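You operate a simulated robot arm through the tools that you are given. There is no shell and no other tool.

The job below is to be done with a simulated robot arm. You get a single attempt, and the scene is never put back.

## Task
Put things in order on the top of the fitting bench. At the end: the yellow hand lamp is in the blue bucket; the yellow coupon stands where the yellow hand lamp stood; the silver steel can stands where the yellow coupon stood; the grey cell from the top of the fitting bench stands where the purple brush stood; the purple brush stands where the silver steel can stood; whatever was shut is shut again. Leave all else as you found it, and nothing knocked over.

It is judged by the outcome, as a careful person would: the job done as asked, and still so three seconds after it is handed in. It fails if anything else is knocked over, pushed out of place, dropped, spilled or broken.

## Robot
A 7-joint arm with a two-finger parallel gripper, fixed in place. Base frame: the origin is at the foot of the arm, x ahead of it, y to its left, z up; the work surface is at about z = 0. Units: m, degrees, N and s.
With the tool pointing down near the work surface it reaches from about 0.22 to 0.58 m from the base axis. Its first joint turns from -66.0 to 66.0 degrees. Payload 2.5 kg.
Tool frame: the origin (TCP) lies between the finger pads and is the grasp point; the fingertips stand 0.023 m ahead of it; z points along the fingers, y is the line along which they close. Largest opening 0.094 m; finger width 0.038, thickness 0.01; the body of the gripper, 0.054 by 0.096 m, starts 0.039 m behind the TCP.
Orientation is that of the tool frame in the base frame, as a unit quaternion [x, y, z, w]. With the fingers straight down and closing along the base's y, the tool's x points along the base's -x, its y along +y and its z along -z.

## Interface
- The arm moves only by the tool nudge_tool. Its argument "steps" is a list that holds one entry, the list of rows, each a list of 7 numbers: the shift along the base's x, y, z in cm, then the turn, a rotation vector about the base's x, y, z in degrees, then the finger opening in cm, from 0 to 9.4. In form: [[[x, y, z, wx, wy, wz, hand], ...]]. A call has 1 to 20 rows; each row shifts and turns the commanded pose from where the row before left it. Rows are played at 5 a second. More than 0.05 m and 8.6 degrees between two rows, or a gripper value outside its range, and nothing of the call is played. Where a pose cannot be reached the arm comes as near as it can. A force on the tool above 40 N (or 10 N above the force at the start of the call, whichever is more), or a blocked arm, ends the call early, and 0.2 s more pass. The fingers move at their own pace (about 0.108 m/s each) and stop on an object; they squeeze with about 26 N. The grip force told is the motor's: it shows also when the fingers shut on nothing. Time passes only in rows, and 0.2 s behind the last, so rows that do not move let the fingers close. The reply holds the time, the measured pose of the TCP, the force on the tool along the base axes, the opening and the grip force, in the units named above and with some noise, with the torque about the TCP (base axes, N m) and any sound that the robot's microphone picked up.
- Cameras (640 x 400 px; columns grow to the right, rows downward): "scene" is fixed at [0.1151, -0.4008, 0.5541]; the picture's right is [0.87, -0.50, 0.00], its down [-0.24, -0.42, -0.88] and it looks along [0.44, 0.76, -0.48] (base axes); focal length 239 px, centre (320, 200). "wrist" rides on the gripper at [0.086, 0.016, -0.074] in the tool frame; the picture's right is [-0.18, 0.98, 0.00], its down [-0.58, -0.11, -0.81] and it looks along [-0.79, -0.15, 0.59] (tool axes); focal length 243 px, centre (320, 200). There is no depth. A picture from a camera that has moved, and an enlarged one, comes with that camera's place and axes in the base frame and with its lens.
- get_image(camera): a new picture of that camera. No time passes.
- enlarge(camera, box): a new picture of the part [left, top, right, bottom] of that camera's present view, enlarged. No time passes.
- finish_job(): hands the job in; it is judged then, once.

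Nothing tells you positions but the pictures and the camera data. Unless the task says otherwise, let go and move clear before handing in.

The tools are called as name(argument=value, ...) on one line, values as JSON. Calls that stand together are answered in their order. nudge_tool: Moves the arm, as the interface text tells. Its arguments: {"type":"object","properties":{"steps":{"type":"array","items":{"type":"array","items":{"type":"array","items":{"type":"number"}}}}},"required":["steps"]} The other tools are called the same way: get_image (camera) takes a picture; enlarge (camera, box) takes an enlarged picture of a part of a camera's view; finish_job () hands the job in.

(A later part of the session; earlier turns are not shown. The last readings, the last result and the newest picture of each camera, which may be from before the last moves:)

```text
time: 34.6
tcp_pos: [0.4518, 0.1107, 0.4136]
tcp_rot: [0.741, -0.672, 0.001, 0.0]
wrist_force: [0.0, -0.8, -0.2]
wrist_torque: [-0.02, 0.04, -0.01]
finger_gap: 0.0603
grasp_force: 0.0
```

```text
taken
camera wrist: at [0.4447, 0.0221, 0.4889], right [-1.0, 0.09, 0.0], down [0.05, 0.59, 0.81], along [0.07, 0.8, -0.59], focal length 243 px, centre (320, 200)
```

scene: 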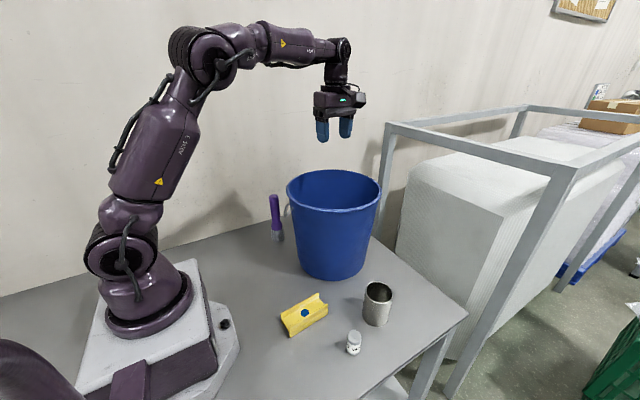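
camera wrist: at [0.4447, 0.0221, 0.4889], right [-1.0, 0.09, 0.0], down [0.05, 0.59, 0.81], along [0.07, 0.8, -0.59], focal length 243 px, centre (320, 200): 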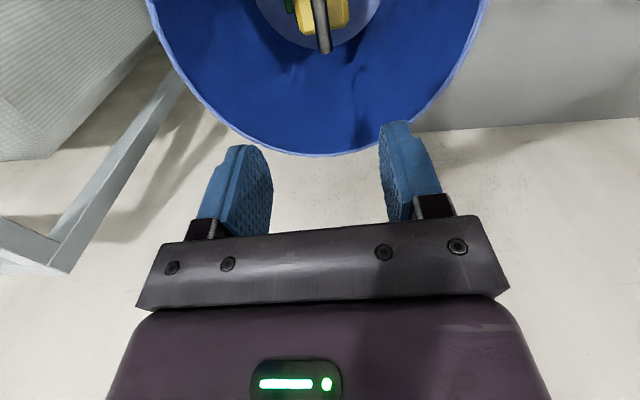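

The lamp is in the bucket. Next the coupon: I swing over, turning the tool back to ~5° yaw, and look from above.

nudge_tool(steps=[[[-1.725, -1.31, 0, 0, 0, -7.53, 9.4], [-1.725, -1.31, 0, 0, 0, -7.53, 9.4], [-1.725, -1.31, 0, 0, 0, -7.53, 9.4], [-1.725, -1.31, 0, 0, 0, -7.53, 9.4], [-1.725, -1.31, 0, 0, 0, -7.53, 9.4], [-1.725, -1.31, 0, 0, 0, -7.53, 9.4], [-1.725, -1.31, 0, 0, 0, -7.53, 9.4], [-1.725, -1.31, -1.5, 0, 0, -7.53, 9.4], [-1.725, -1.31, -3.5, 0, 0, -7.53, 9.4], [-1.725, -1.31, -3.7, 0, 0, -7.53, 9.4], [-1.725, -1.31, -3.7, 0, 0, -7.53, 9.4], [-1.725, -1.31, -3.7, 0, 0, -7.53, 9.4], [0, 0, 0, 0, 0, 0, 9.4], [0, 0, 0, 0, 0, 0, 9.4]]])

get_image(camera="wrist")

enlarge(camera="wrist", box=[180, 0, 480, 190])

get_image(camera="scene")

```text
time: 37.6
tcp_pos: [0.2478, -0.0469, 0.2574]
tcp_rot: [-0.046, 0.999, 0.0, 0.0]
wrist_force: [-0.2, 0.4, 0.3]
wrist_torque: [0.02, 0.0, 0.01]
finger_gap: 0.0939
grasp_force: 0.1
```

```text
taken
camera wrist: at [0.1592, -0.0396, 0.3313], right [0.09, 1.0, 0.0], down [0.59, -0.06, 0.81], along [0.8, -0.08, -0.59], focal length 243 px, centre (320, 200)
```

wrist: 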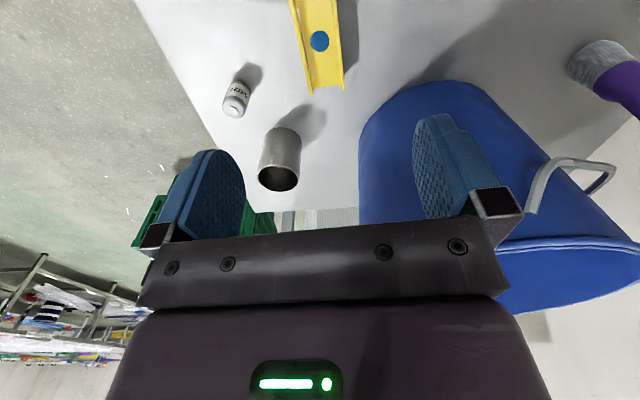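

```text
2.11 times, centred on (330, 95) of wrist
camera zoom: at [0.1592, -0.0396, 0.3313], right [0.09, 1.0, 0.0], down [0.59, -0.06, 0.81], along [0.8, -0.08, -0.59], focal length 511 px, centre (299, 421)
```

zoom: 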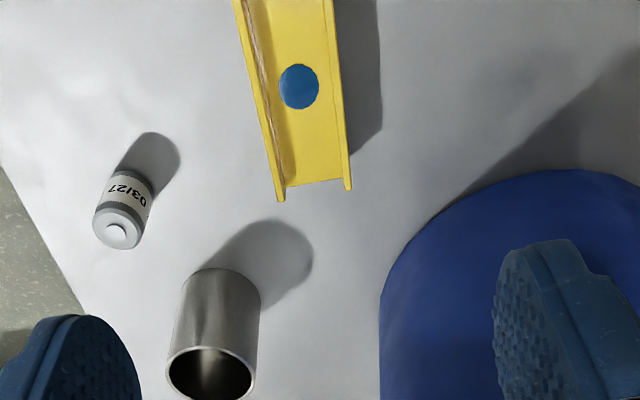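

```text
taken
```

scene: 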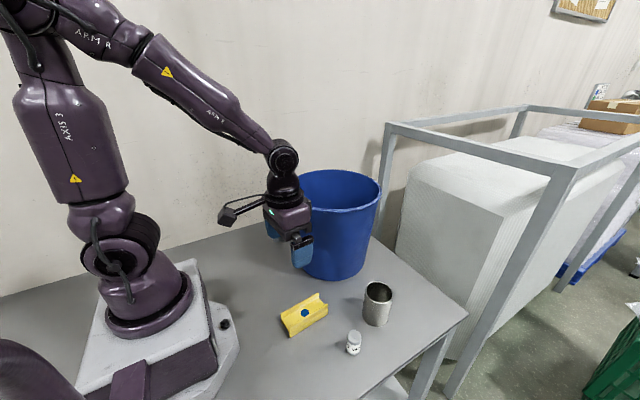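

Wrist view gives the coupon centre about (0.275, -0.050), yaw ≈4.5°, top z≈0.042. I move above it and part way down to verify.

nudge_tool(steps=[[[0.95, -0.08, -3.5, 0, 0, -0.6, 9.4], [0.95, -0.08, -3.5, 0, 0, 0, 9.4], [0.95, -0.08, -3.5, 0, 0, 0, 9.4], [0, 0, -2.5, 0, 0, 0, 9.4], [0, 0, 0, 0, 0, 0, 9.4]]])

get_image(camera="wrist")

enlarge(camera="wrist", box=[200, 0, 440, 190])

```text
time: 38.8
tcp_pos: [0.2735, -0.0455, 0.1235]
tcp_rot: [-0.04, 0.999, 0.0, 0.0]
wrist_force: [0.9, 0.9, -1.6]
wrist_torque: [0.0, -0.01, -0.01]
finger_gap: 0.0941
grasp_force: 0.0
```

```text
taken
camera wrist: at [0.1858, -0.0382, 0.1979], right [0.1, 0.99, 0.0], down [0.59, -0.06, 0.81], along [0.8, -0.08, -0.59], focal length 243 px, centre (320, 200)
```

wrist: 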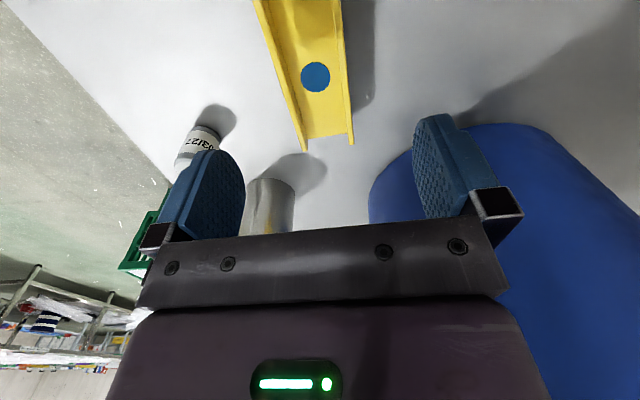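

```text
2.11 times, centred on (320, 95) of wrist
camera zoom: at [0.1858, -0.0382, 0.1979], right [0.1, 0.99, 0.0], down [0.59, -0.06, 0.81], along [0.8, -0.08, -0.59], focal length 511 px, centre (320, 421)
```

zoom: 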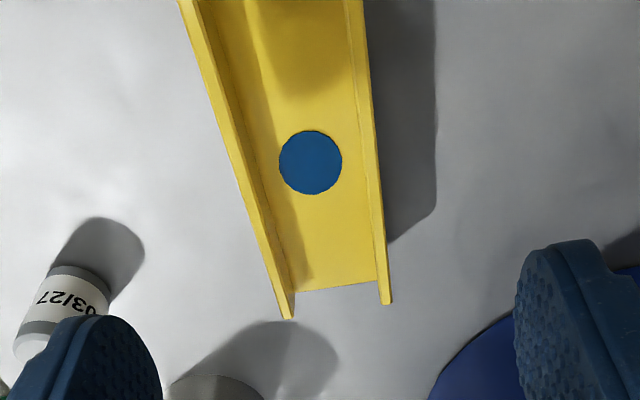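

nudge_tool(steps=[[[0.15, -0.3, -2.5, 0, 0, 0.4, 9.4], [0, 0, -2.5, 0, 0, 0, 9.4], [0, 0, -2.2, 0, 0, 0, 9.4], [0, 0, -1.2, 0, 0, 0, 9.4], [0, 0, -0.7, 0, 0, 0, 9.4], [0, 0, 0, 0, 0, 0, 9.4]]])

get_image(camera="wrist")

enlarge(camera="scene", box=[240, 240, 360, 350])

```text
time: 40.2
tcp_pos: [0.276, -0.0503, 0.0325]
tcp_rot: [-0.042, 0.999, -0.001, 0.0]
wrist_force: [0.1, -0.6, -1.0]
wrist_torque: [-0.01, 0.02, 0.0]
finger_gap: 0.0941
grasp_force: 0.1
```

```text
taken
camera wrist: at [0.1891, -0.0419, 0.1074], right [0.1, 1.0, 0.0], down [0.59, -0.06, 0.81], along [0.8, -0.08, -0.59], focal length 243 px, centre (320, 200)
```

wrist: 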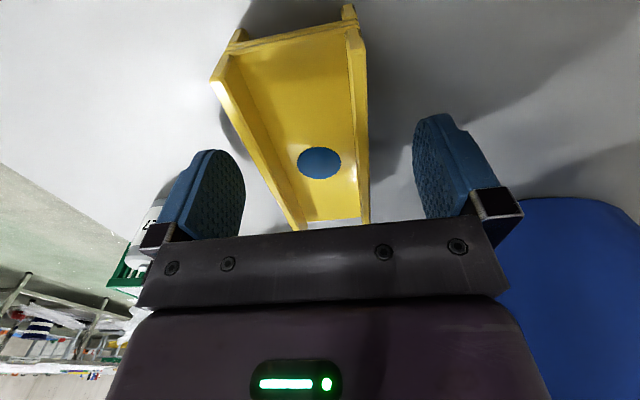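

```text
3.64 times, centred on (300, 295) of scene
camera zoom: at [0.1151, -0.4008, 0.5541], right [0.87, -0.5, 0.0], down [-0.24, -0.42, -0.88], along [0.44, 0.76, -0.48], focal length 869 px, centre (393, -146)
```

zoom: 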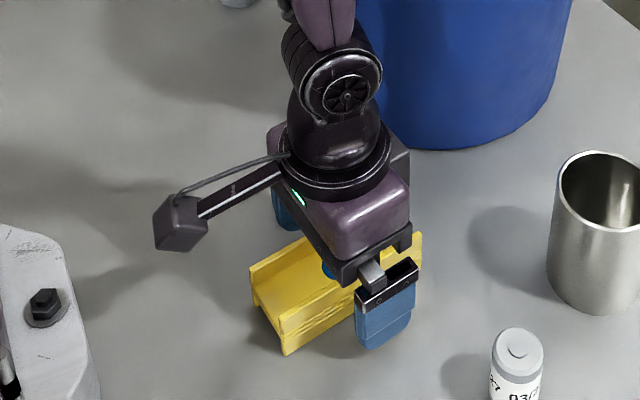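

nudge_tool(steps=[[[0, 0, 0, 0, 0, 0, 6], [0, 0, 0, 0, 0, 0, 4.6], [0, 0, 0, 0, 0, 0, 3], [0, 0, 0, 0, 0, 0, 2], [0, 0, 0, 0, 0, 0, 2]]])

get_image(camera="wrist")

```text
time: 41.4
tcp_pos: [0.2771, -0.05, 0.0339]
tcp_rot: [-0.043, 0.999, 0.001, 0.0]
wrist_force: [-0.5, 0.2, -0.1]
wrist_torque: [-0.04, -0.01, 0.0]
finger_gap: 0.0456
grasp_force: 26.2
```

```text
taken
camera wrist: at [0.189, -0.0419, 0.1076], right [0.1, 1.0, 0.0], down [0.59, -0.06, 0.81], along [0.8, -0.08, -0.59], focal length 243 px, centre (320, 200)
```

wrist: 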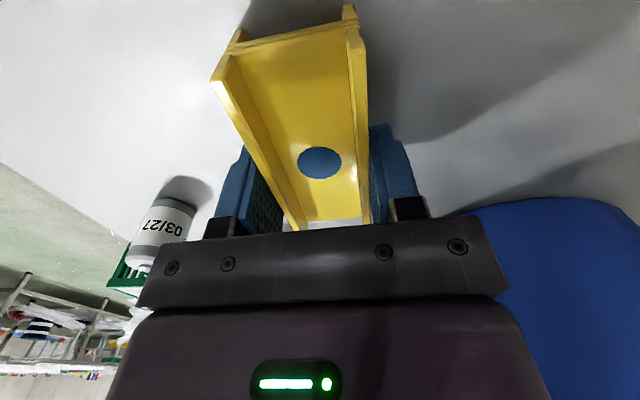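

Gripped at 45.6 mm width. Lift gently and check.

nudge_tool(steps=[[[0, 0, 0.3, 0, 0, 0, 2], [0, 0, 0.5, 0, 0, 0, 2], [0, 0, 0.8, 0, 0, 0, 2], [0, 0, 0.8, 0, 0, 0, 2], [0, 0, 0.6, 0, 0, 0, 2], [0, 0, 0, 0, 0, 0, 2]]])

get_image(camera="wrist")

enlarge(camera="scene", box=[240, 240, 360, 350])

```text
time: 42.8
tcp_pos: [0.2771, -0.0512, 0.0644]
tcp_rot: [-0.043, 0.999, 0.0, 0.0]
wrist_force: [0.0, 0.4, -0.1]
wrist_torque: [0.02, -0.02, 0.01]
finger_gap: 0.0457
grasp_force: 25.8
```

```text
taken
camera wrist: at [0.1888, -0.0435, 0.1393], right [0.1, 1.0, 0.0], down [0.59, -0.06, 0.81], along [0.8, -0.08, -0.59], focal length 243 px, centre (320, 200)
```

wrist: 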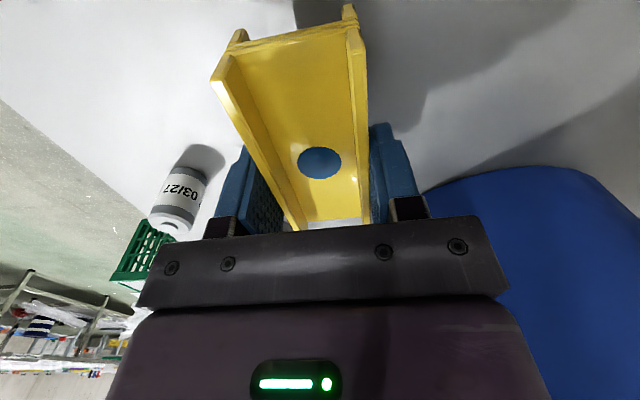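

```text
3.64 times, centred on (300, 295) of scene
camera zoom: at [0.1151, -0.4008, 0.5541], right [0.87, -0.5, 0.0], down [-0.24, -0.42, -0.88], along [0.44, 0.76, -0.48], focal length 869 px, centre (393, -146)
```

zoom: 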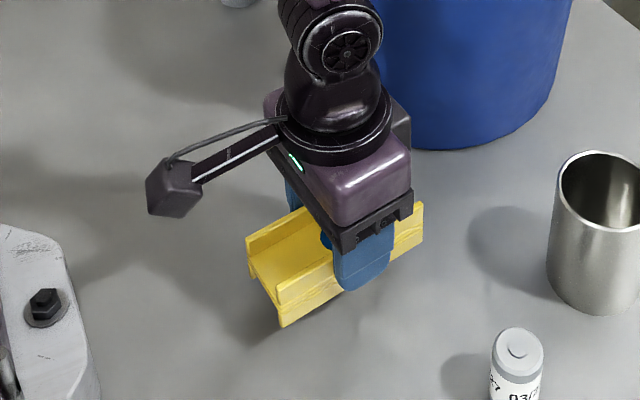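

The coupon is light and firmly held. I lift to clear the bucket rim and carry it over the lamp's former spot (0.1745, 0.247).

nudge_tool(steps=[[[0, 0, 2, 0, 0, 0, 2], [0, 0, 3.5, 0, 0, 0, 2], [0, 0, 4, 0, 0, 0, 2], [0, 0, 4, 0, 0, 0, 2], [0, 0, 4, 0, 0, 0, 2], [0, 0, 4, 0, 0, 0, 2], [0, 0, 2, 0, 0, 0, 2], [-0.5, 1.4, 0, 0, 0, 0, 2], [-0.97, 2.83, 0, 0, 0, 0, 2], [-0.97, 2.83, 0, 0, 0, 0, 2], [-0.97, 2.83, 0, 0, 0, 0, 2], [-0.97, 2.83, 0, 0, 0, 0, 2], [-0.97, 2.83, 0, 0, 0, 0, 2], [-0.97, 2.83, 0, 0, 0, 0, 2], [-0.97, 2.83, 0, 0, 0, 0, 2], [-0.97, 2.83, 0, 0, 0, 0, 2], [-0.97, 2.83, 0, 0, 0, 0, 2], [-0.97, 2.83, 0, 0, 0, 0, 2], [0, 0, 0, 0, 0, 0, 2]]])

get_image(camera="scene")

get_image(camera="wrist")

```text
time: 46.8
tcp_pos: [0.1762, 0.2466, 0.3012]
tcp_rot: [-0.043, 0.999, 0.001, 0.0]
wrist_force: [0.3, -0.7, -1.1]
wrist_torque: [-0.02, 0.0, -0.02]
finger_gap: 0.0456
grasp_force: 26.1
```

```text
taken
```

scene: 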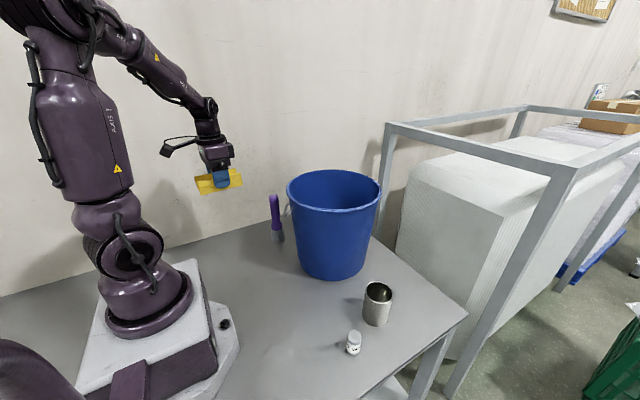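

```text
taken
camera wrist: at [0.0882, 0.2547, 0.3752], right [0.1, 1.0, 0.0], down [0.59, -0.06, 0.81], along [0.8, -0.08, -0.59], focal length 243 px, centre (320, 200)
```

wrist: 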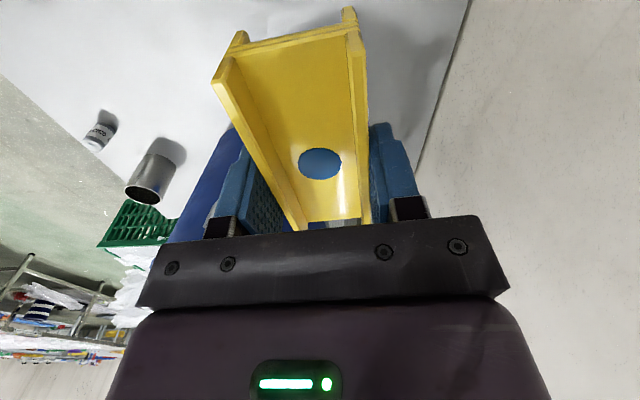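

nudge_tool(steps=[[[0, 0.1, -2, 0, 0, 0, 2], [0, 0, -3.5, 0, 0, 0, 2], [0, 0, -3.5, 0, 0, 0, 2], [0, 0, -3.5, 0, 0, 0, 2], [0, 0, -3.5, 0, 0, 0, 2], [0, 0, -3.5, 0, 0, 0, 2], [0, 0, -2.5, 0, 0, 0, 2], [0, 0, -1.5, 0, 0, 0, 2], [0, 0, -1, 0, 0, 0, 2], [0, 0, -0.7, 0, 0, 0, 2], [0, 0, -0.5, 0, 0, 0, 2], [0, 0, -0.3, 0, 0, 0, 2], [0, 0, -0.2, 0, 0, 0, 2], [0, 0, 0, 0, 0, 0, 2]]])

enlarge(camera="scene", box=[180, 170, 310, 280])

get_image(camera="wrist")

```text
time: 49.8
tcp_pos: [0.1754, 0.2465, 0.0352]
tcp_rot: [-0.045, 0.999, 0.0, 0.0]
wrist_force: [-0.7, -0.1, -0.9]
wrist_torque: [0.01, -0.02, 0.04]
finger_gap: 0.0455
grasp_force: 25.8
```

```text
3.64 times, centred on (245, 225) of scene
camera zoom: at [0.1151, -0.4008, 0.5541], right [0.87, -0.5, 0.0], down [-0.24, -0.42, -0.88], along [0.44, 0.76, -0.48], focal length 869 px, centre (593, 109)
```

zoom: 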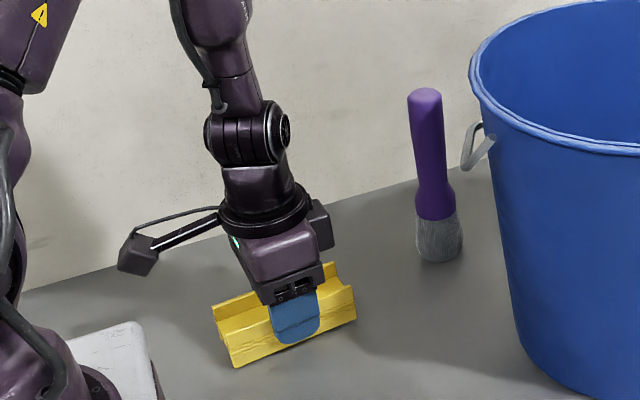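

```text
taken
camera wrist: at [0.0879, 0.2547, 0.11], right [0.1, 1.0, 0.0], down [0.59, -0.06, 0.81], along [0.8, -0.08, -0.59], focal length 243 px, centre (320, 200)
```

wrist: 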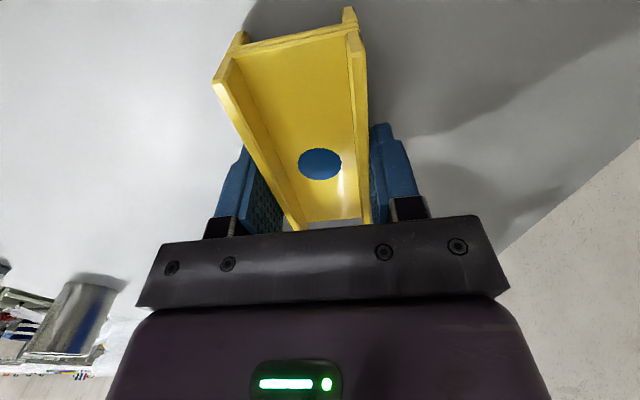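

nudge_tool(steps=[[[0, 0, -0.1, 0, 0, 0, 2], [0, 0, -0.1, 0, 0, 0, 2], [0, 0, 0, 0, 0, 0, 2]]])

```text
time: 50.6
tcp_pos: [0.1756, 0.2481, 0.0337]
tcp_rot: [-0.044, 0.999, 0.0, 0.0]
wrist_force: [-0.3, -0.5, -1.3]
wrist_torque: [0.01, -0.03, -0.01]
finger_gap: 0.0457
grasp_force: 25.6
```

nudge_tool(steps=[[[0, 0, -0.1, 0, 0, 0, 2], [0, 0, -0.1, 0, 0, 0, 2], [0, 0, 0, 0, 0, 0, 2]]])

```text
time: 51.4
tcp_pos: [0.1753, 0.2468, 0.0318]
tcp_rot: [-0.043, 0.999, 0.0, 0.0]
wrist_force: [-1.2, -5.1, 20.3]
wrist_torque: [-0.11, 0.02, -0.02]
finger_gap: 0.0456
grasp_force: 25.9
```

Contact with the bench. Ease off 1 mm, release and rise.

nudge_tool(steps=[[[0, 0, 0.1, 0, 0, 0, 2], [0, 0, 0, 0, 0, 0, 6], [0, 0, 0, 0, 0, 0, 8], [0, 0, 0, 0, 0, 0, 8], [0, 0, 1, 0, 0, 0, 8], [0, 0, 3, 0, 0, 0, 8], [0, 0, 4, 0, 0, 0, 8], [0, 0, 4, 0, 0, 0, 8], [0, 0, 4, 0, 0, 0, 8], [0, 0, 0, 0, 0, 0, 8]]])

enlarge(camera="scene", box=[180, 170, 310, 280])

get_image(camera="wrist")

```text
time: 53.6
tcp_pos: [0.1769, 0.2459, 0.1908]
tcp_rot: [-0.045, 0.999, 0.001, -0.001]
wrist_force: [0.2, 0.4, 0.5]
wrist_torque: [-0.04, -0.01, -0.01]
finger_gap: 0.0798
grasp_force: 0.0
```

```text
3.64 times, centred on (245, 225) of scene
camera zoom: at [0.1151, -0.4008, 0.5541], right [0.87, -0.5, 0.0], down [-0.24, -0.42, -0.88], along [0.44, 0.76, -0.48], focal length 869 px, centre (593, 109)
```

zoom: 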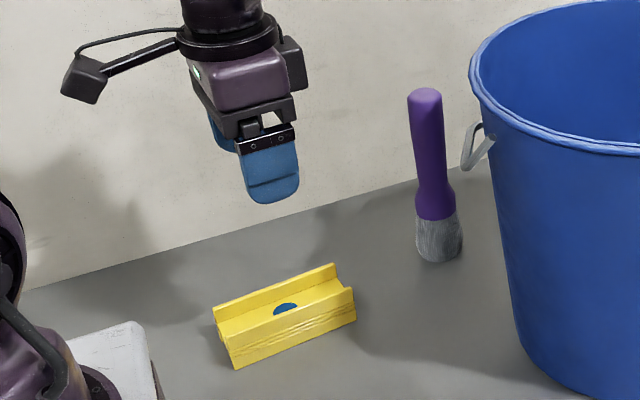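

```text
taken
camera wrist: at [0.0893, 0.2535, 0.2665], right [0.1, 1.0, 0.0], down [0.59, -0.06, 0.81], along [0.8, -0.08, -0.59], focal length 243 px, centre (320, 200)
```

wrist: 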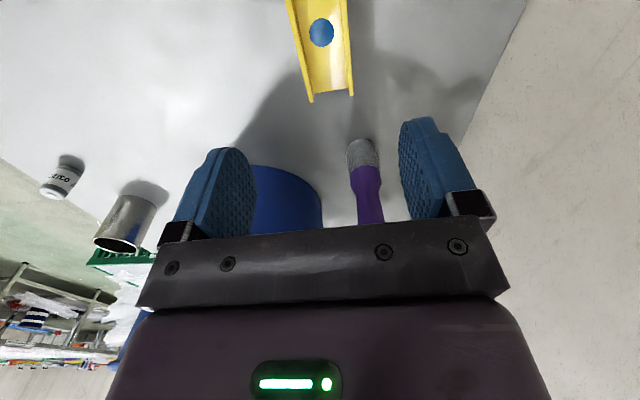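

The coupon stands at the lamp's former spot. Next the can: I rise, travel above rim height, and look at the can.

nudge_tool(steps=[[[0, 0, 3.75, 0, 0, 0, 9.4], [0, 0, 3.75, 0, 0, 0, 9.4], [0, 0, 3.75, 0, 0, 0, 9.4], [0, 0, 3.75, 0, 0, 0, 9.4], [1.02, -1.88, 0, 0, 0, 0, 9.4], [2.04, -3.77, 0, 0, 0, -0.5, 9.4], [2.04, -3.77, 0, 0, 0, -0.5, 9.4], [2.04, -3.77, 0, 0, 0, -0.5, 9.4], [2.04, -3.77, 0, 0, 0, -0.5, 9.4], [2.04, -3.77, 0, 0, 0, -0.5, 9.4], [2.04, -3.77, 0, 0, 0, -0.5, 9.4], [2.04, -3.77, 0, 0, 0, -0.5, 9.4], [2.04, -3.77, 0, 0, 0, -0.5, 9.4], [2.04, -3.77, 0, 0, 0, -0.5, 9.4], [1.02, -1.88, -2, 0, 0, -0.5, 9.4], [0, 0, -4, 0, 0, 0, 9.4], [0, 0, -4, 0, 0, 0, 9.4], [0, 0, 0, 0, 0, 0, 9.4]]])

get_image(camera="wrist")

enlarge(camera="wrist", box=[180, 0, 480, 190])

get_image(camera="scene")

```text
time: 57.4
tcp_pos: [0.3773, -0.1322, 0.2393]
tcp_rot: [-0.001, 1.0, 0.001, 0.0]
wrist_force: [-0.5, 0.0, -0.1]
wrist_torque: [-0.02, 0.03, -0.03]
finger_gap: 0.0941
grasp_force: 0.0
```

```text
taken
camera wrist: at [0.2904, -0.1166, 0.3134], right [0.18, 0.98, 0.0], down [0.58, -0.11, 0.81], along [0.79, -0.15, -0.59], focal length 243 px, centre (320, 200)
```

wrist: 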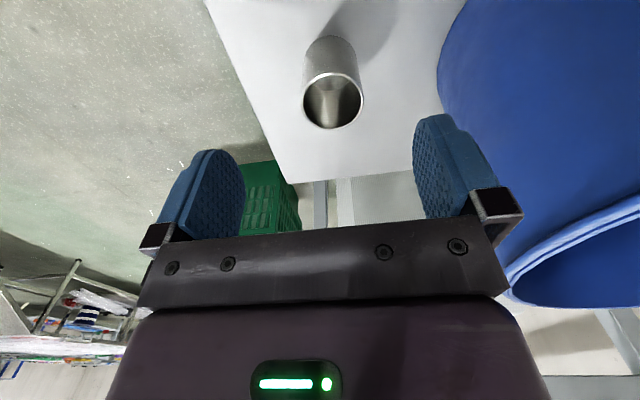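

```text
2.11 times, centred on (330, 95) of wrist
camera zoom: at [0.2904, -0.1166, 0.3134], right [0.18, 0.98, 0.0], down [0.58, -0.11, 0.81], along [0.79, -0.15, -0.59], focal length 511 px, centre (299, 421)
```

zoom: 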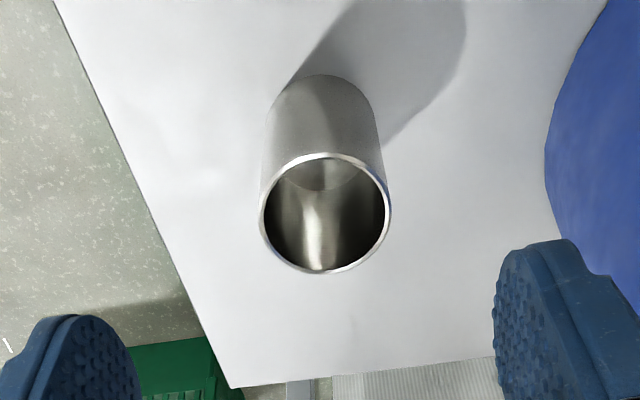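

```text
taken
```

scene: 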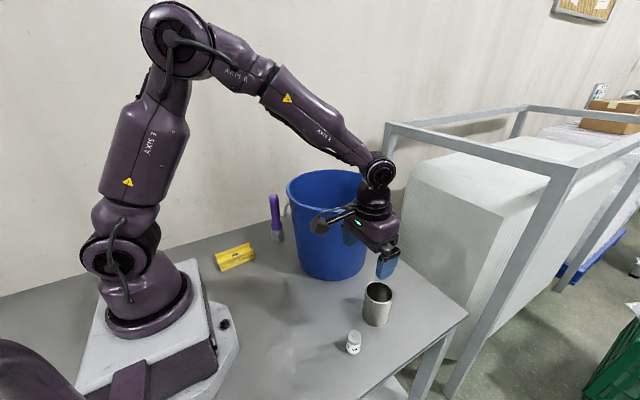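

Can is at (0.434, -0.1305), R≈0.0325, height ≈0.088. I move over it and stop just above the rim to verify alignment.

nudge_tool(steps=[[[2.85, 0.1, 0, 0, 0, 0, 9.4], [2.85, 0.1, -2, 0, 0, 0, 9.4], [0, 0, -3.5, 0, 0, 0, 9.4], [0, 0, -3.5, 0, 0, 0, 9.4], [0, 0, -1.5, 0, 0, 0, 9.4], [0, 0, 0, 0, 0, 0, 9.4]]])

get_image(camera="wrist")

enlarge(camera="scene", box=[300, 200, 440, 350])

```text
time: 58.8
tcp_pos: [0.4341, -0.1303, 0.1351]
tcp_rot: [0.0, 1.0, 0.0, -0.001]
wrist_force: [0.6, 0.6, 0.2]
wrist_torque: [0.02, 0.0, -0.02]
finger_gap: 0.0941
grasp_force: 0.2
```

```text
taken
camera wrist: at [0.3479, -0.1148, 0.2097], right [0.18, 0.98, 0.0], down [0.58, -0.11, 0.81], along [0.79, -0.15, -0.59], focal length 243 px, centre (320, 200)
```

wrist: 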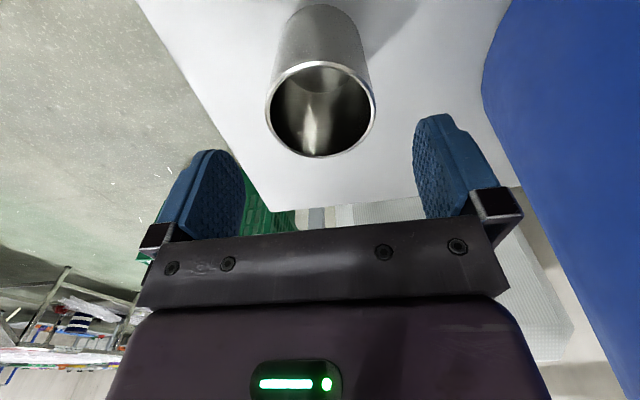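

```text
2.67 times, centred on (370, 275) of scene
camera zoom: at [0.1151, -0.4008, 0.5541], right [0.87, -0.5, 0.0], down [-0.24, -0.42, -0.88], along [0.44, 0.76, -0.48], focal length 638 px, centre (187, 0)
```

zoom: 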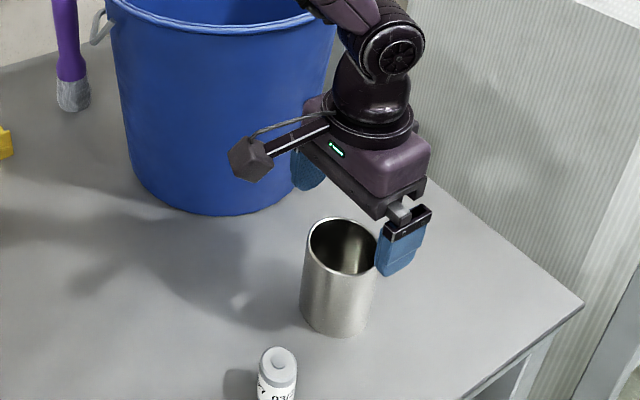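

nudge_tool(steps=[[[-0.1, 0, -2.5, 0, 0, 0, 9.4], [0, 0, -2.5, 0, 0, 0, 9.4], [0, 0, -1.5, 0, 0, 0, 9.4], [0, 0, -1.0, 0, 0, 0, 9.4], [0, 0, 0, 0, 0, 0, 9.4]]])

get_image(camera="wrist")

enlarge(camera="scene", box=[300, 200, 440, 350])

```text
time: 60.0
tcp_pos: [0.4347, -0.1297, 0.0618]
tcp_rot: [0.0, 1.0, 0.0, -0.001]
wrist_force: [-0.3, -0.3, -0.3]
wrist_torque: [0.03, -0.01, 0.01]
finger_gap: 0.0938
grasp_force: 0.1
```

```text
taken
camera wrist: at [0.3474, -0.1131, 0.1365], right [0.18, 0.98, 0.0], down [0.58, -0.11, 0.81], along [0.79, -0.15, -0.59], focal length 243 px, centre (320, 200)
```

wrist: 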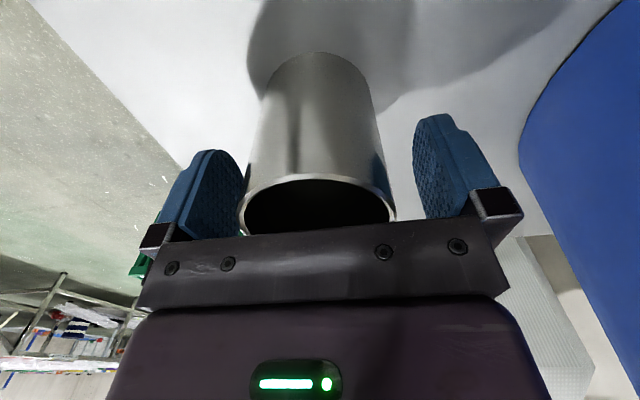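

```text
2.67 times, centred on (370, 275) of scene
camera zoom: at [0.1151, -0.4008, 0.5541], right [0.87, -0.5, 0.0], down [-0.24, -0.42, -0.88], along [0.44, 0.76, -0.48], focal length 638 px, centre (187, 0)
```

zoom: 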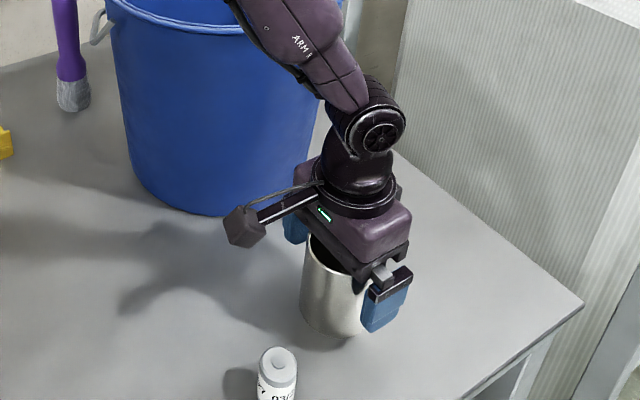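

nudge_tool(steps=[[[0, 0, 0, 0, 0, 0, 7.5], [0, 0, 0, 0, 0, 0, 6], [0, 0, 0, 0, 0, 0, 5], [0, 0, 0, 0, 0, 0, 5], [0, 0, 0, 0, 0, 0, 5]]])

get_image(camera="wrist")

```text
time: 61.2
tcp_pos: [0.4337, -0.1285, 0.063]
tcp_rot: [0.0, 1.0, 0.0, 0.001]
wrist_force: [0.8, -0.4, -0.6]
wrist_torque: [-0.02, -0.05, 0.01]
finger_gap: 0.0633
grasp_force: 26.2
```

```text
taken
camera wrist: at [0.3473, -0.1131, 0.1366], right [0.18, 0.98, 0.0], down [0.58, -0.11, 0.81], along [0.79, -0.15, -0.59], focal length 243 px, centre (320, 200)
```

wrist: 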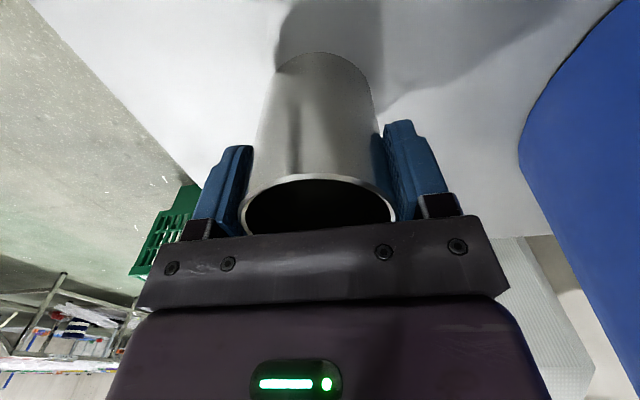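

nudge_tool(steps=[[[0, 0, 0.3, 0, 0, 0, 5], [0, 0, 0.5, 0, 0, 0, 5], [0, 0, 0.8, 0, 0, 0, 5], [0, 0, 0.8, 0, 0, 0, 5], [0, 0, 0.6, 0, 0, 0, 5], [0, 0, 0, 0, 0, 0, 5]]])

get_image(camera="wrist")

enlarge(camera="scene", box=[300, 200, 440, 350])

```text
time: 62.6
tcp_pos: [0.4352, -0.1284, 0.0935]
tcp_rot: [-0.001, 1.0, 0.0, 0.0]
wrist_force: [-0.5, -0.5, -0.6]
wrist_torque: [0.02, -0.01, 0.02]
finger_gap: 0.0634
grasp_force: 26.2
```

```text
taken
camera wrist: at [0.3488, -0.1127, 0.1674], right [0.18, 0.98, 0.0], down [0.58, -0.11, 0.81], along [0.79, -0.15, -0.59], focal length 243 px, centre (320, 200)
```

wrist: 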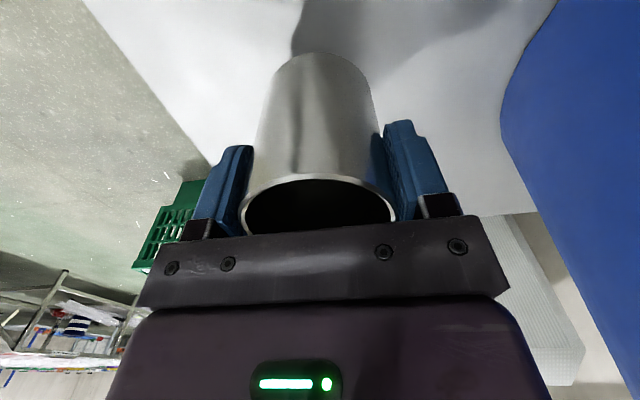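

```text
2.67 times, centred on (370, 275) of scene
camera zoom: at [0.1152, -0.4008, 0.5541], right [0.87, -0.5, 0.0], down [-0.24, -0.42, -0.88], along [0.44, 0.76, -0.48], focal length 638 px, centre (187, 0)
```

zoom: 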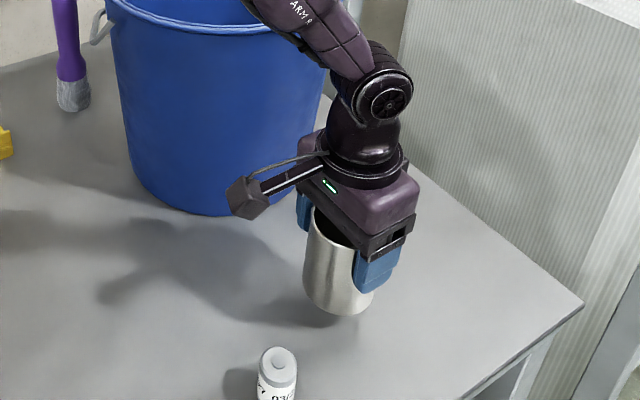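

Can lifted cleanly. I raise a bit more and carry it to the coupon's former spot (0.2745, -0.050).

nudge_tool(steps=[[[0, 0, 2, 0, 0, 0, 5], [0, 0, 2.5, 0, 0, 0, 5], [0, 0, 1.5, 0, 0, 0, 5], [-1.0, 0.49, 0, 0, 0, 0, 5], [-2.0, 0.98, 0, 0, 0, 0, 5], [-2.0, 0.98, 0, 0, 0, 0, 5], [-2.0, 0.98, 0, 0, 0, 0, 5], [-2.0, 0.98, 0, 0, 0, 0, 5], [-2.0, 0.98, 0, 0, 0, 0, 5], [-2.0, 0.98, 0, 0, 0, 0, 5], [-2.0, 0.98, 0, 0, 0, 0, 5], [-0.95, 0.49, 0, 0, 0, 0, 5], [0, 0, 0, 0, 0, 0, 5]]])

get_image(camera="scene")

get_image(camera="wrist")

```text
time: 65.4
tcp_pos: [0.2748, -0.0509, 0.1532]
tcp_rot: [-0.001, 1.0, 0.001, 0.0]
wrist_force: [-0.2, 0.2, -0.4]
wrist_torque: [0.0, 0.0, 0.01]
finger_gap: 0.0634
grasp_force: 25.7
```

```text
taken
```

scene: 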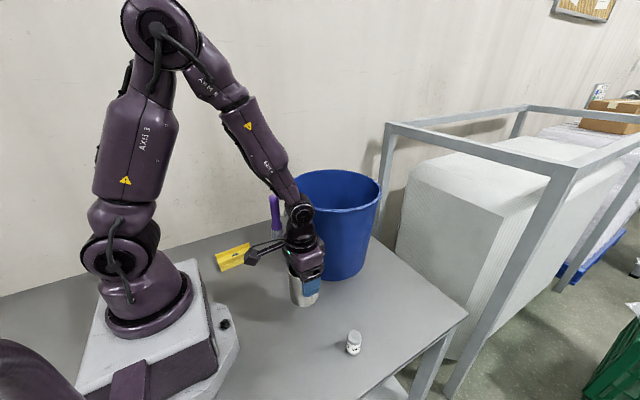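

```text
taken
camera wrist: at [0.1872, -0.0355, 0.2274], right [0.18, 0.98, 0.0], down [0.58, -0.11, 0.81], along [0.79, -0.15, -0.59], focal length 243 px, centre (320, 200)
```

wrist: 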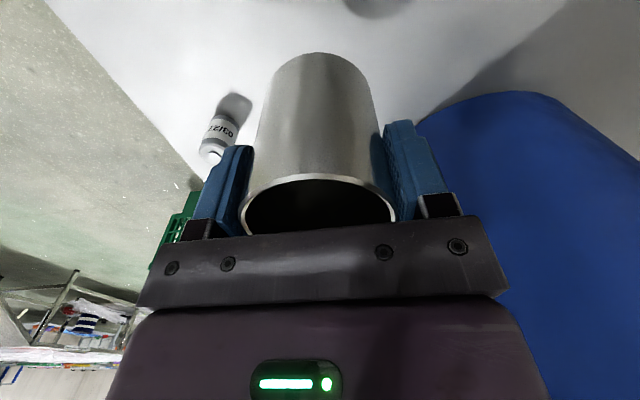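

nudge_tool(steps=[[[0, 0.1, -1.5, 0, 0, 0, 5], [0, 0, -2, 0, 0, 0, 5], [0, 0, -2, 0, 0, 0, 5], [0, 0, -1.5, 0, 0, 0, 5], [0, 0, -0.8, 0, 0, 0, 5], [0, 0, -0.5, 0, 0, 0, 5], [0, 0, -0.4, 0, 0, 0, 5], [0, 0, 0, 0, 0, 0, 5]]])

enlarge(camera="scene", box=[240, 240, 360, 350])

get_image(camera="wrist")

```text
time: 67.2
tcp_pos: [0.2766, -0.0489, 0.0661]
tcp_rot: [0.0, 1.0, -0.001, 0.0]
wrist_force: [-0.8, 0.0, -1.1]
wrist_torque: [-0.01, 0.02, -0.01]
finger_gap: 0.0636
grasp_force: 25.9
```

```text
3.64 times, centred on (300, 295) of scene
camera zoom: at [0.1152, -0.4008, 0.5541], right [0.87, -0.5, 0.0], down [-0.24, -0.42, -0.88], along [0.44, 0.76, -0.48], focal length 869 px, centre (393, -146)
```

zoom: 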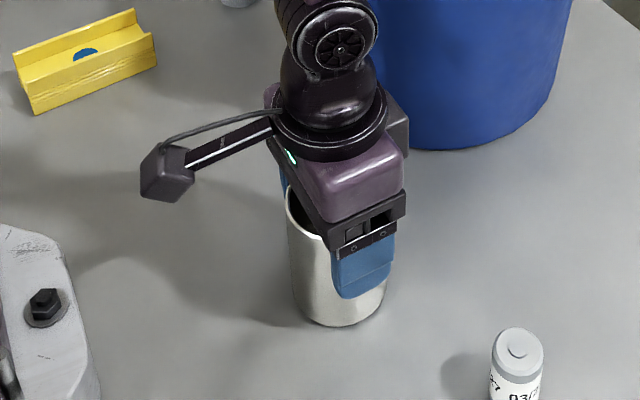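

```text
taken
camera wrist: at [0.1886, -0.0329, 0.1403], right [0.18, 0.98, 0.0], down [0.58, -0.11, 0.81], along [0.79, -0.15, -0.59], focal length 243 px, centre (320, 200)
```

wrist: 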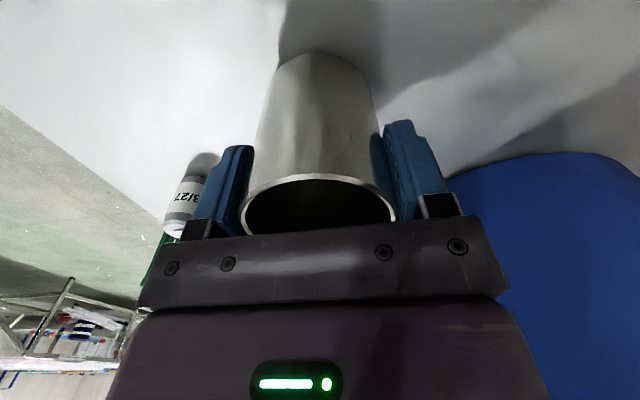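

nudge_tool(steps=[[[0, 0, -0.1, 0, 0, 0, 5], [0, 0, -0.1, 0, 0, 0, 5], [0, 0, -0.1, 0, 0, 0, 5], [0, 0, 0, 0, 0, 0, 5]]])

```text
time: 68.2
tcp_pos: [0.275, -0.0487, 0.0633]
tcp_rot: [0.001, 1.0, 0.0, 0.001]
wrist_force: [-0.4, 0.6, -0.6]
wrist_torque: [-0.01, -0.01, 0.0]
finger_gap: 0.0634
grasp_force: 25.8
```

nudge_tool(steps=[[[0, 0, -0.1, 0, 0, 0, 5], [0, 0, 0, 0, 0, 0, 5]]])

```text
time: 68.8
tcp_pos: [0.2749, -0.0475, 0.0632]
tcp_rot: [0.0, 1.0, 0.0, -0.001]
wrist_force: [-1.1, -0.7, 5.7]
wrist_torque: [0.04, 0.07, -0.01]
finger_gap: 0.0632
grasp_force: 26.3
```

Contact. I release and rise straight up.

nudge_tool(steps=[[[0, 0, 0, 0, 0, 0, 7], [0, 0, 0, 0, 0, 0, 9.4], [0, 0, 0, 0, 0, 0, 9.4], [0, 0, 1, 0, 0, 0, 9.4], [0, 0, 2.5, 0, 0, 0, 9.4], [0, 0, 3.5, 0, 0, 0, 9.4], [0, 0, 4, 0, 0, 0, 9.4], [0, 0, 4, 0, 0, 0, 9.4], [0, 0, 0, 0, 0, 0, 9.4]]])

get_image(camera="scene")

get_image(camera="wrist")

```text
time: 70.8
tcp_pos: [0.2774, -0.0482, 0.2106]
tcp_rot: [-0.001, 1.0, 0.0, 0.001]
wrist_force: [0.2, -0.3, 0.2]
wrist_torque: [0.03, 0.03, 0.0]
finger_gap: 0.0937
grasp_force: 0.1
```

```text
taken
```

scene: 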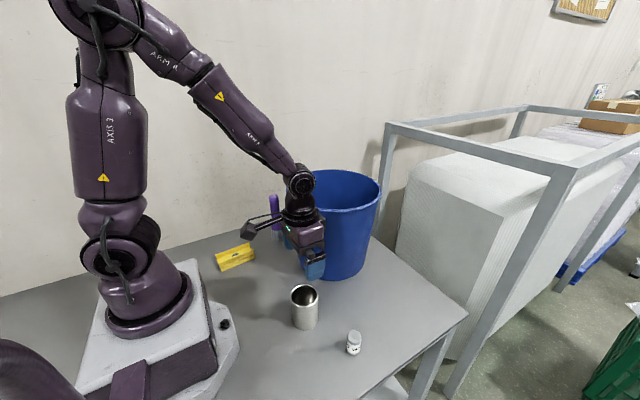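

```text
taken
camera wrist: at [0.1902, -0.0322, 0.2847], right [0.18, 0.98, 0.0], down [0.58, -0.11, 0.81], along [0.79, -0.15, -0.59], focal length 243 px, centre (320, 200)
```

wrist: 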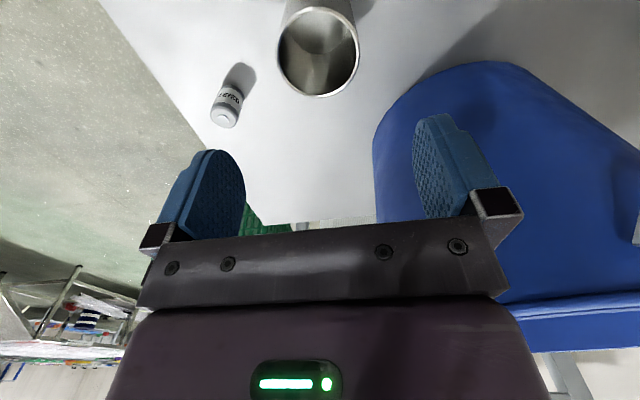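

The can stands in place. Next the brush: I rise above the rim, swing to over the brush with the tool turned to -45° yaw (keeps clear of the bucket's side loop), and look.

nudge_tool(steps=[[[0, 0, 4.3, 0, 0, 0, 9.4], [0, 0, 4.3, 0, 0, 0, 9.4], [0, 0, 4.3, 0, 0, 0, 9.4], [0.59, 3.39, 0, 0, 0, -4.5, 9.4], [0.59, 3.39, 0, 0, 0, -4.5, 9.4], [0.59, 3.39, 0, 0, 0, -4.5, 9.4], [0.59, 3.39, 0, 0, 0, -4.5, 9.4], [0.59, 3.39, 0, 0, 0, -4.5, 9.4], [0.59, 3.39, 0, 0, 0, -4.5, 9.4], [0.59, 3.39, 0, 0, 0, -4.5, 9.4], [0.59, 3.39, 0, 0, 0, -4.5, 9.4], [0.59, 3.39, 0, 0, 0, -4.5, 9.4], [0.59, 3.39, 0, 0, 0, -4.5, 9.4], [0, 0, 0, 0, 0, 0, 9.4], [0, 0, 0, 0, 0, 0, 9.4]]])

get_image(camera="wrist")

enlarge(camera="wrist", box=[180, 0, 480, 190])

get_image(camera="scene")

```text
time: 74.0
tcp_pos: [0.3358, 0.2908, 0.3418]
tcp_rot: [0.383, 0.924, 0.001, 0.0]
wrist_force: [0.2, 0.4, 0.4]
wrist_torque: [0.0, -0.03, -0.05]
finger_gap: 0.0939
grasp_force: 0.0
```

```text
taken
camera wrist: at [0.2847, 0.3628, 0.4175], right [0.83, 0.56, 0.0], down [0.33, -0.49, 0.81], along [0.46, -0.67, -0.59], focal length 243 px, centre (320, 200)
```

wrist: 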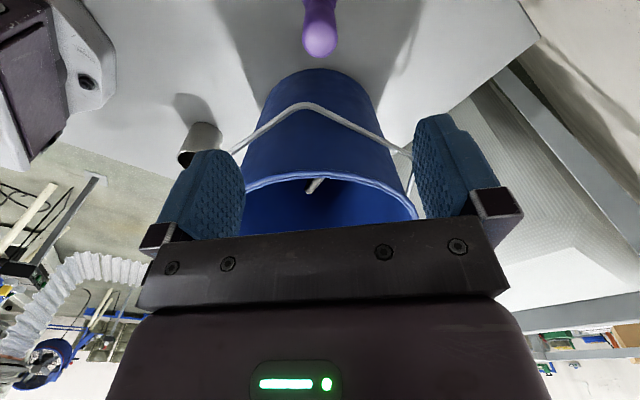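

```text
2.11 times, centred on (330, 95) of wrist
camera zoom: at [0.2847, 0.3628, 0.4175], right [0.83, 0.56, 0.0], down [0.33, -0.49, 0.81], along [0.46, -0.67, -0.59], focal length 511 px, centre (299, 421)
```

zoom: 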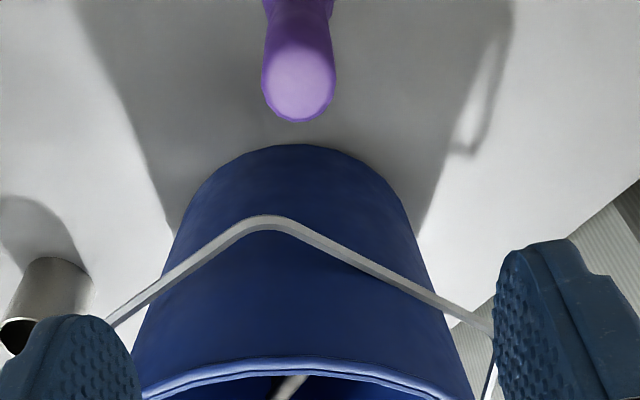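

```text
taken
```

scene: 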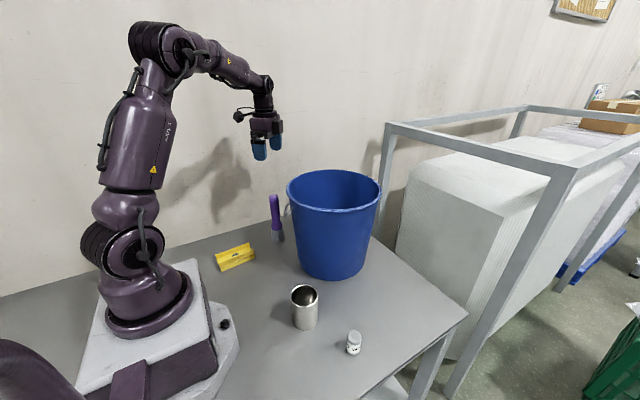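

The brush top is at (0.3345, 0.290, 0.178), directly under the TCP; the bucket's wire bail leans out with its apex at ~(0.351, 0.22, 0.173), clear of this tool orientation. I narrow the fingers and descend in two stages.

nudge_tool(steps=[[[0, 0, -3, 0, 0, 0, 6.5], [0, 0, -4, 0, 0, 0, 6.5], [0, 0, -3.2, 0, 0, 0, 6.5], [0, 0, 0, 0, 0, 0, 6.5]]])

get_image(camera="wrist")

enlarge(camera="scene", box=[200, 120, 340, 260])

```text
time: 75.0
tcp_pos: [0.3352, 0.2931, 0.2396]
tcp_rot: [0.382, 0.924, 0.001, 0.0]
wrist_force: [-0.4, -0.2, 0.0]
wrist_torque: [-0.01, 0.02, 0.02]
finger_gap: 0.0648
grasp_force: 0.0
```

```text
taken
camera wrist: at [0.2855, 0.3635, 0.3133], right [0.82, 0.57, 0.0], down [0.33, -0.49, 0.81], along [0.46, -0.67, -0.59], focal length 243 px, centre (320, 200)
```

wrist: 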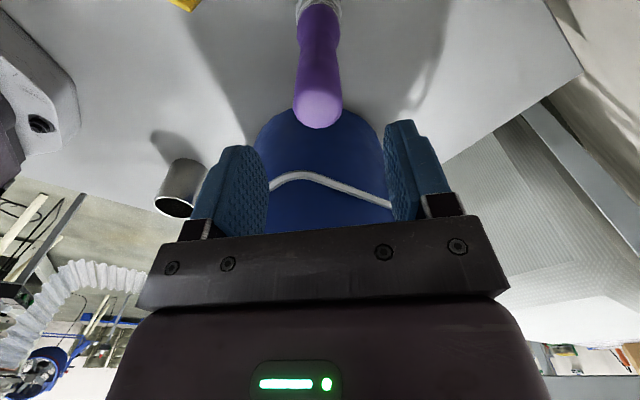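

```text
2.86 times, centred on (270, 190) of scene
camera zoom: at [0.1151, -0.4008, 0.5541], right [0.87, -0.5, 0.0], down [-0.24, -0.42, -0.88], along [0.44, 0.76, -0.48], focal length 683 px, centre (463, 229)
```

zoom: 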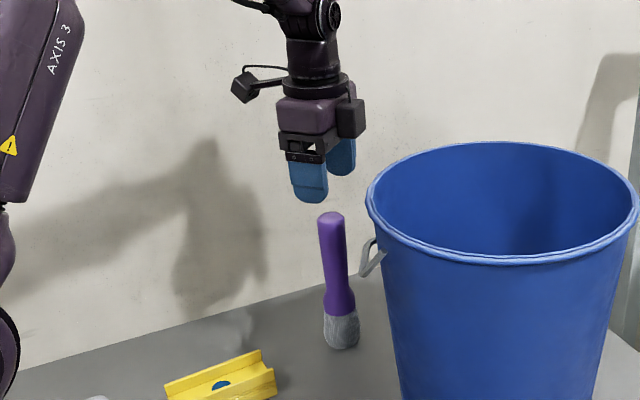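

nudge_tool(steps=[[[-0.15, 0.15, -2.5, 0, 0, 0, 6.5], [0, 0, -3, 0, 0, 0, 6.5], [0, 0, -2, 0, 0, 0, 6.5], [0, 0, -1.2, 0, 0, 0, 6.5], [0, 0, 0, 0, 0, 0, 6.5]]])

get_image(camera="wrist")

enlarge(camera="scene", box=[200, 120, 340, 260])

```text
time: 76.2
tcp_pos: [0.3328, 0.2924, 0.1523]
tcp_rot: [0.383, 0.924, 0.0, 0.0]
wrist_force: [-0.4, 0.5, -0.5]
wrist_torque: [0.02, 0.01, -0.05]
finger_gap: 0.065
grasp_force: 0.0
```

```text
taken
camera wrist: at [0.2835, 0.3641, 0.2267], right [0.82, 0.57, 0.0], down [0.33, -0.49, 0.81], along [0.46, -0.67, -0.59], focal length 243 px, centre (320, 200)
```

wrist: 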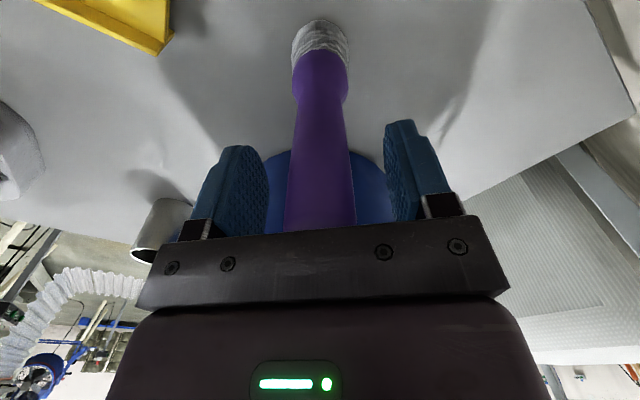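

```text
2.86 times, centred on (270, 190) of scene
camera zoom: at [0.1151, -0.4008, 0.5541], right [0.87, -0.5, 0.0], down [-0.24, -0.42, -0.88], along [0.44, 0.76, -0.48], focal length 683 px, centre (463, 229)
```

zoom: 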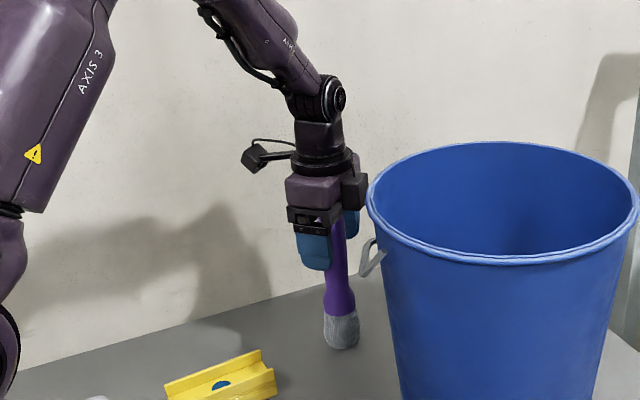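

nudge_tool(steps=[[[0, 0, 0, 0, 0, 0, 4.5], [0, 0, 0, 0, 0, 0, 3], [0, 0, 0, 0, 0, 0, 1.5], [0, 0, 0, 0, 0, 0, 1], [0, 0, 0, 0, 0, 0, 1]]])

get_image(camera="wrist")

enlarge(camera="scene", box=[200, 120, 340, 260])

```text
time: 77.4
tcp_pos: [0.3336, 0.2928, 0.1523]
tcp_rot: [0.384, 0.924, -0.001, -0.001]
wrist_force: [-0.4, -0.3, -0.9]
wrist_torque: [0.0, 0.01, -0.01]
finger_gap: 0.03
grasp_force: 26.0
```

```text
taken
camera wrist: at [0.2835, 0.3641, 0.2271], right [0.82, 0.57, 0.0], down [0.33, -0.49, 0.81], along [0.46, -0.67, -0.59], focal length 243 px, centre (320, 200)
```

wrist: 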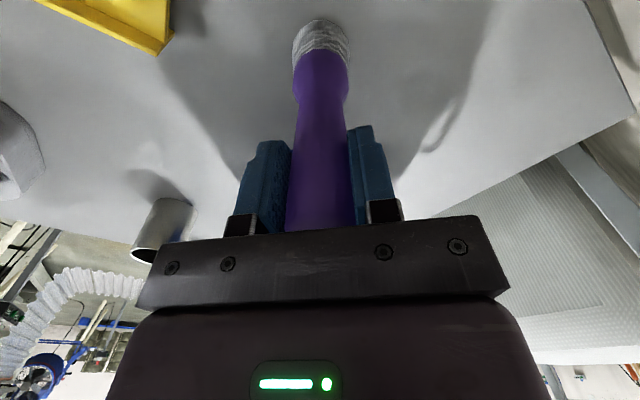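

```text
2.86 times, centred on (270, 190) of scene
camera zoom: at [0.1151, -0.4008, 0.5541], right [0.87, -0.5, 0.0], down [-0.24, -0.42, -0.88], along [0.44, 0.76, -0.48], focal length 683 px, centre (463, 229)
```

zoom: 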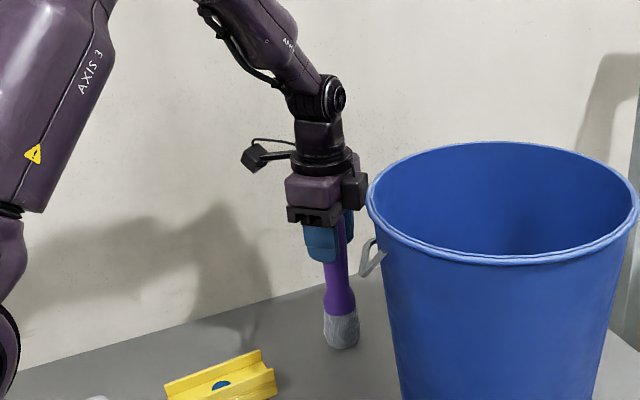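

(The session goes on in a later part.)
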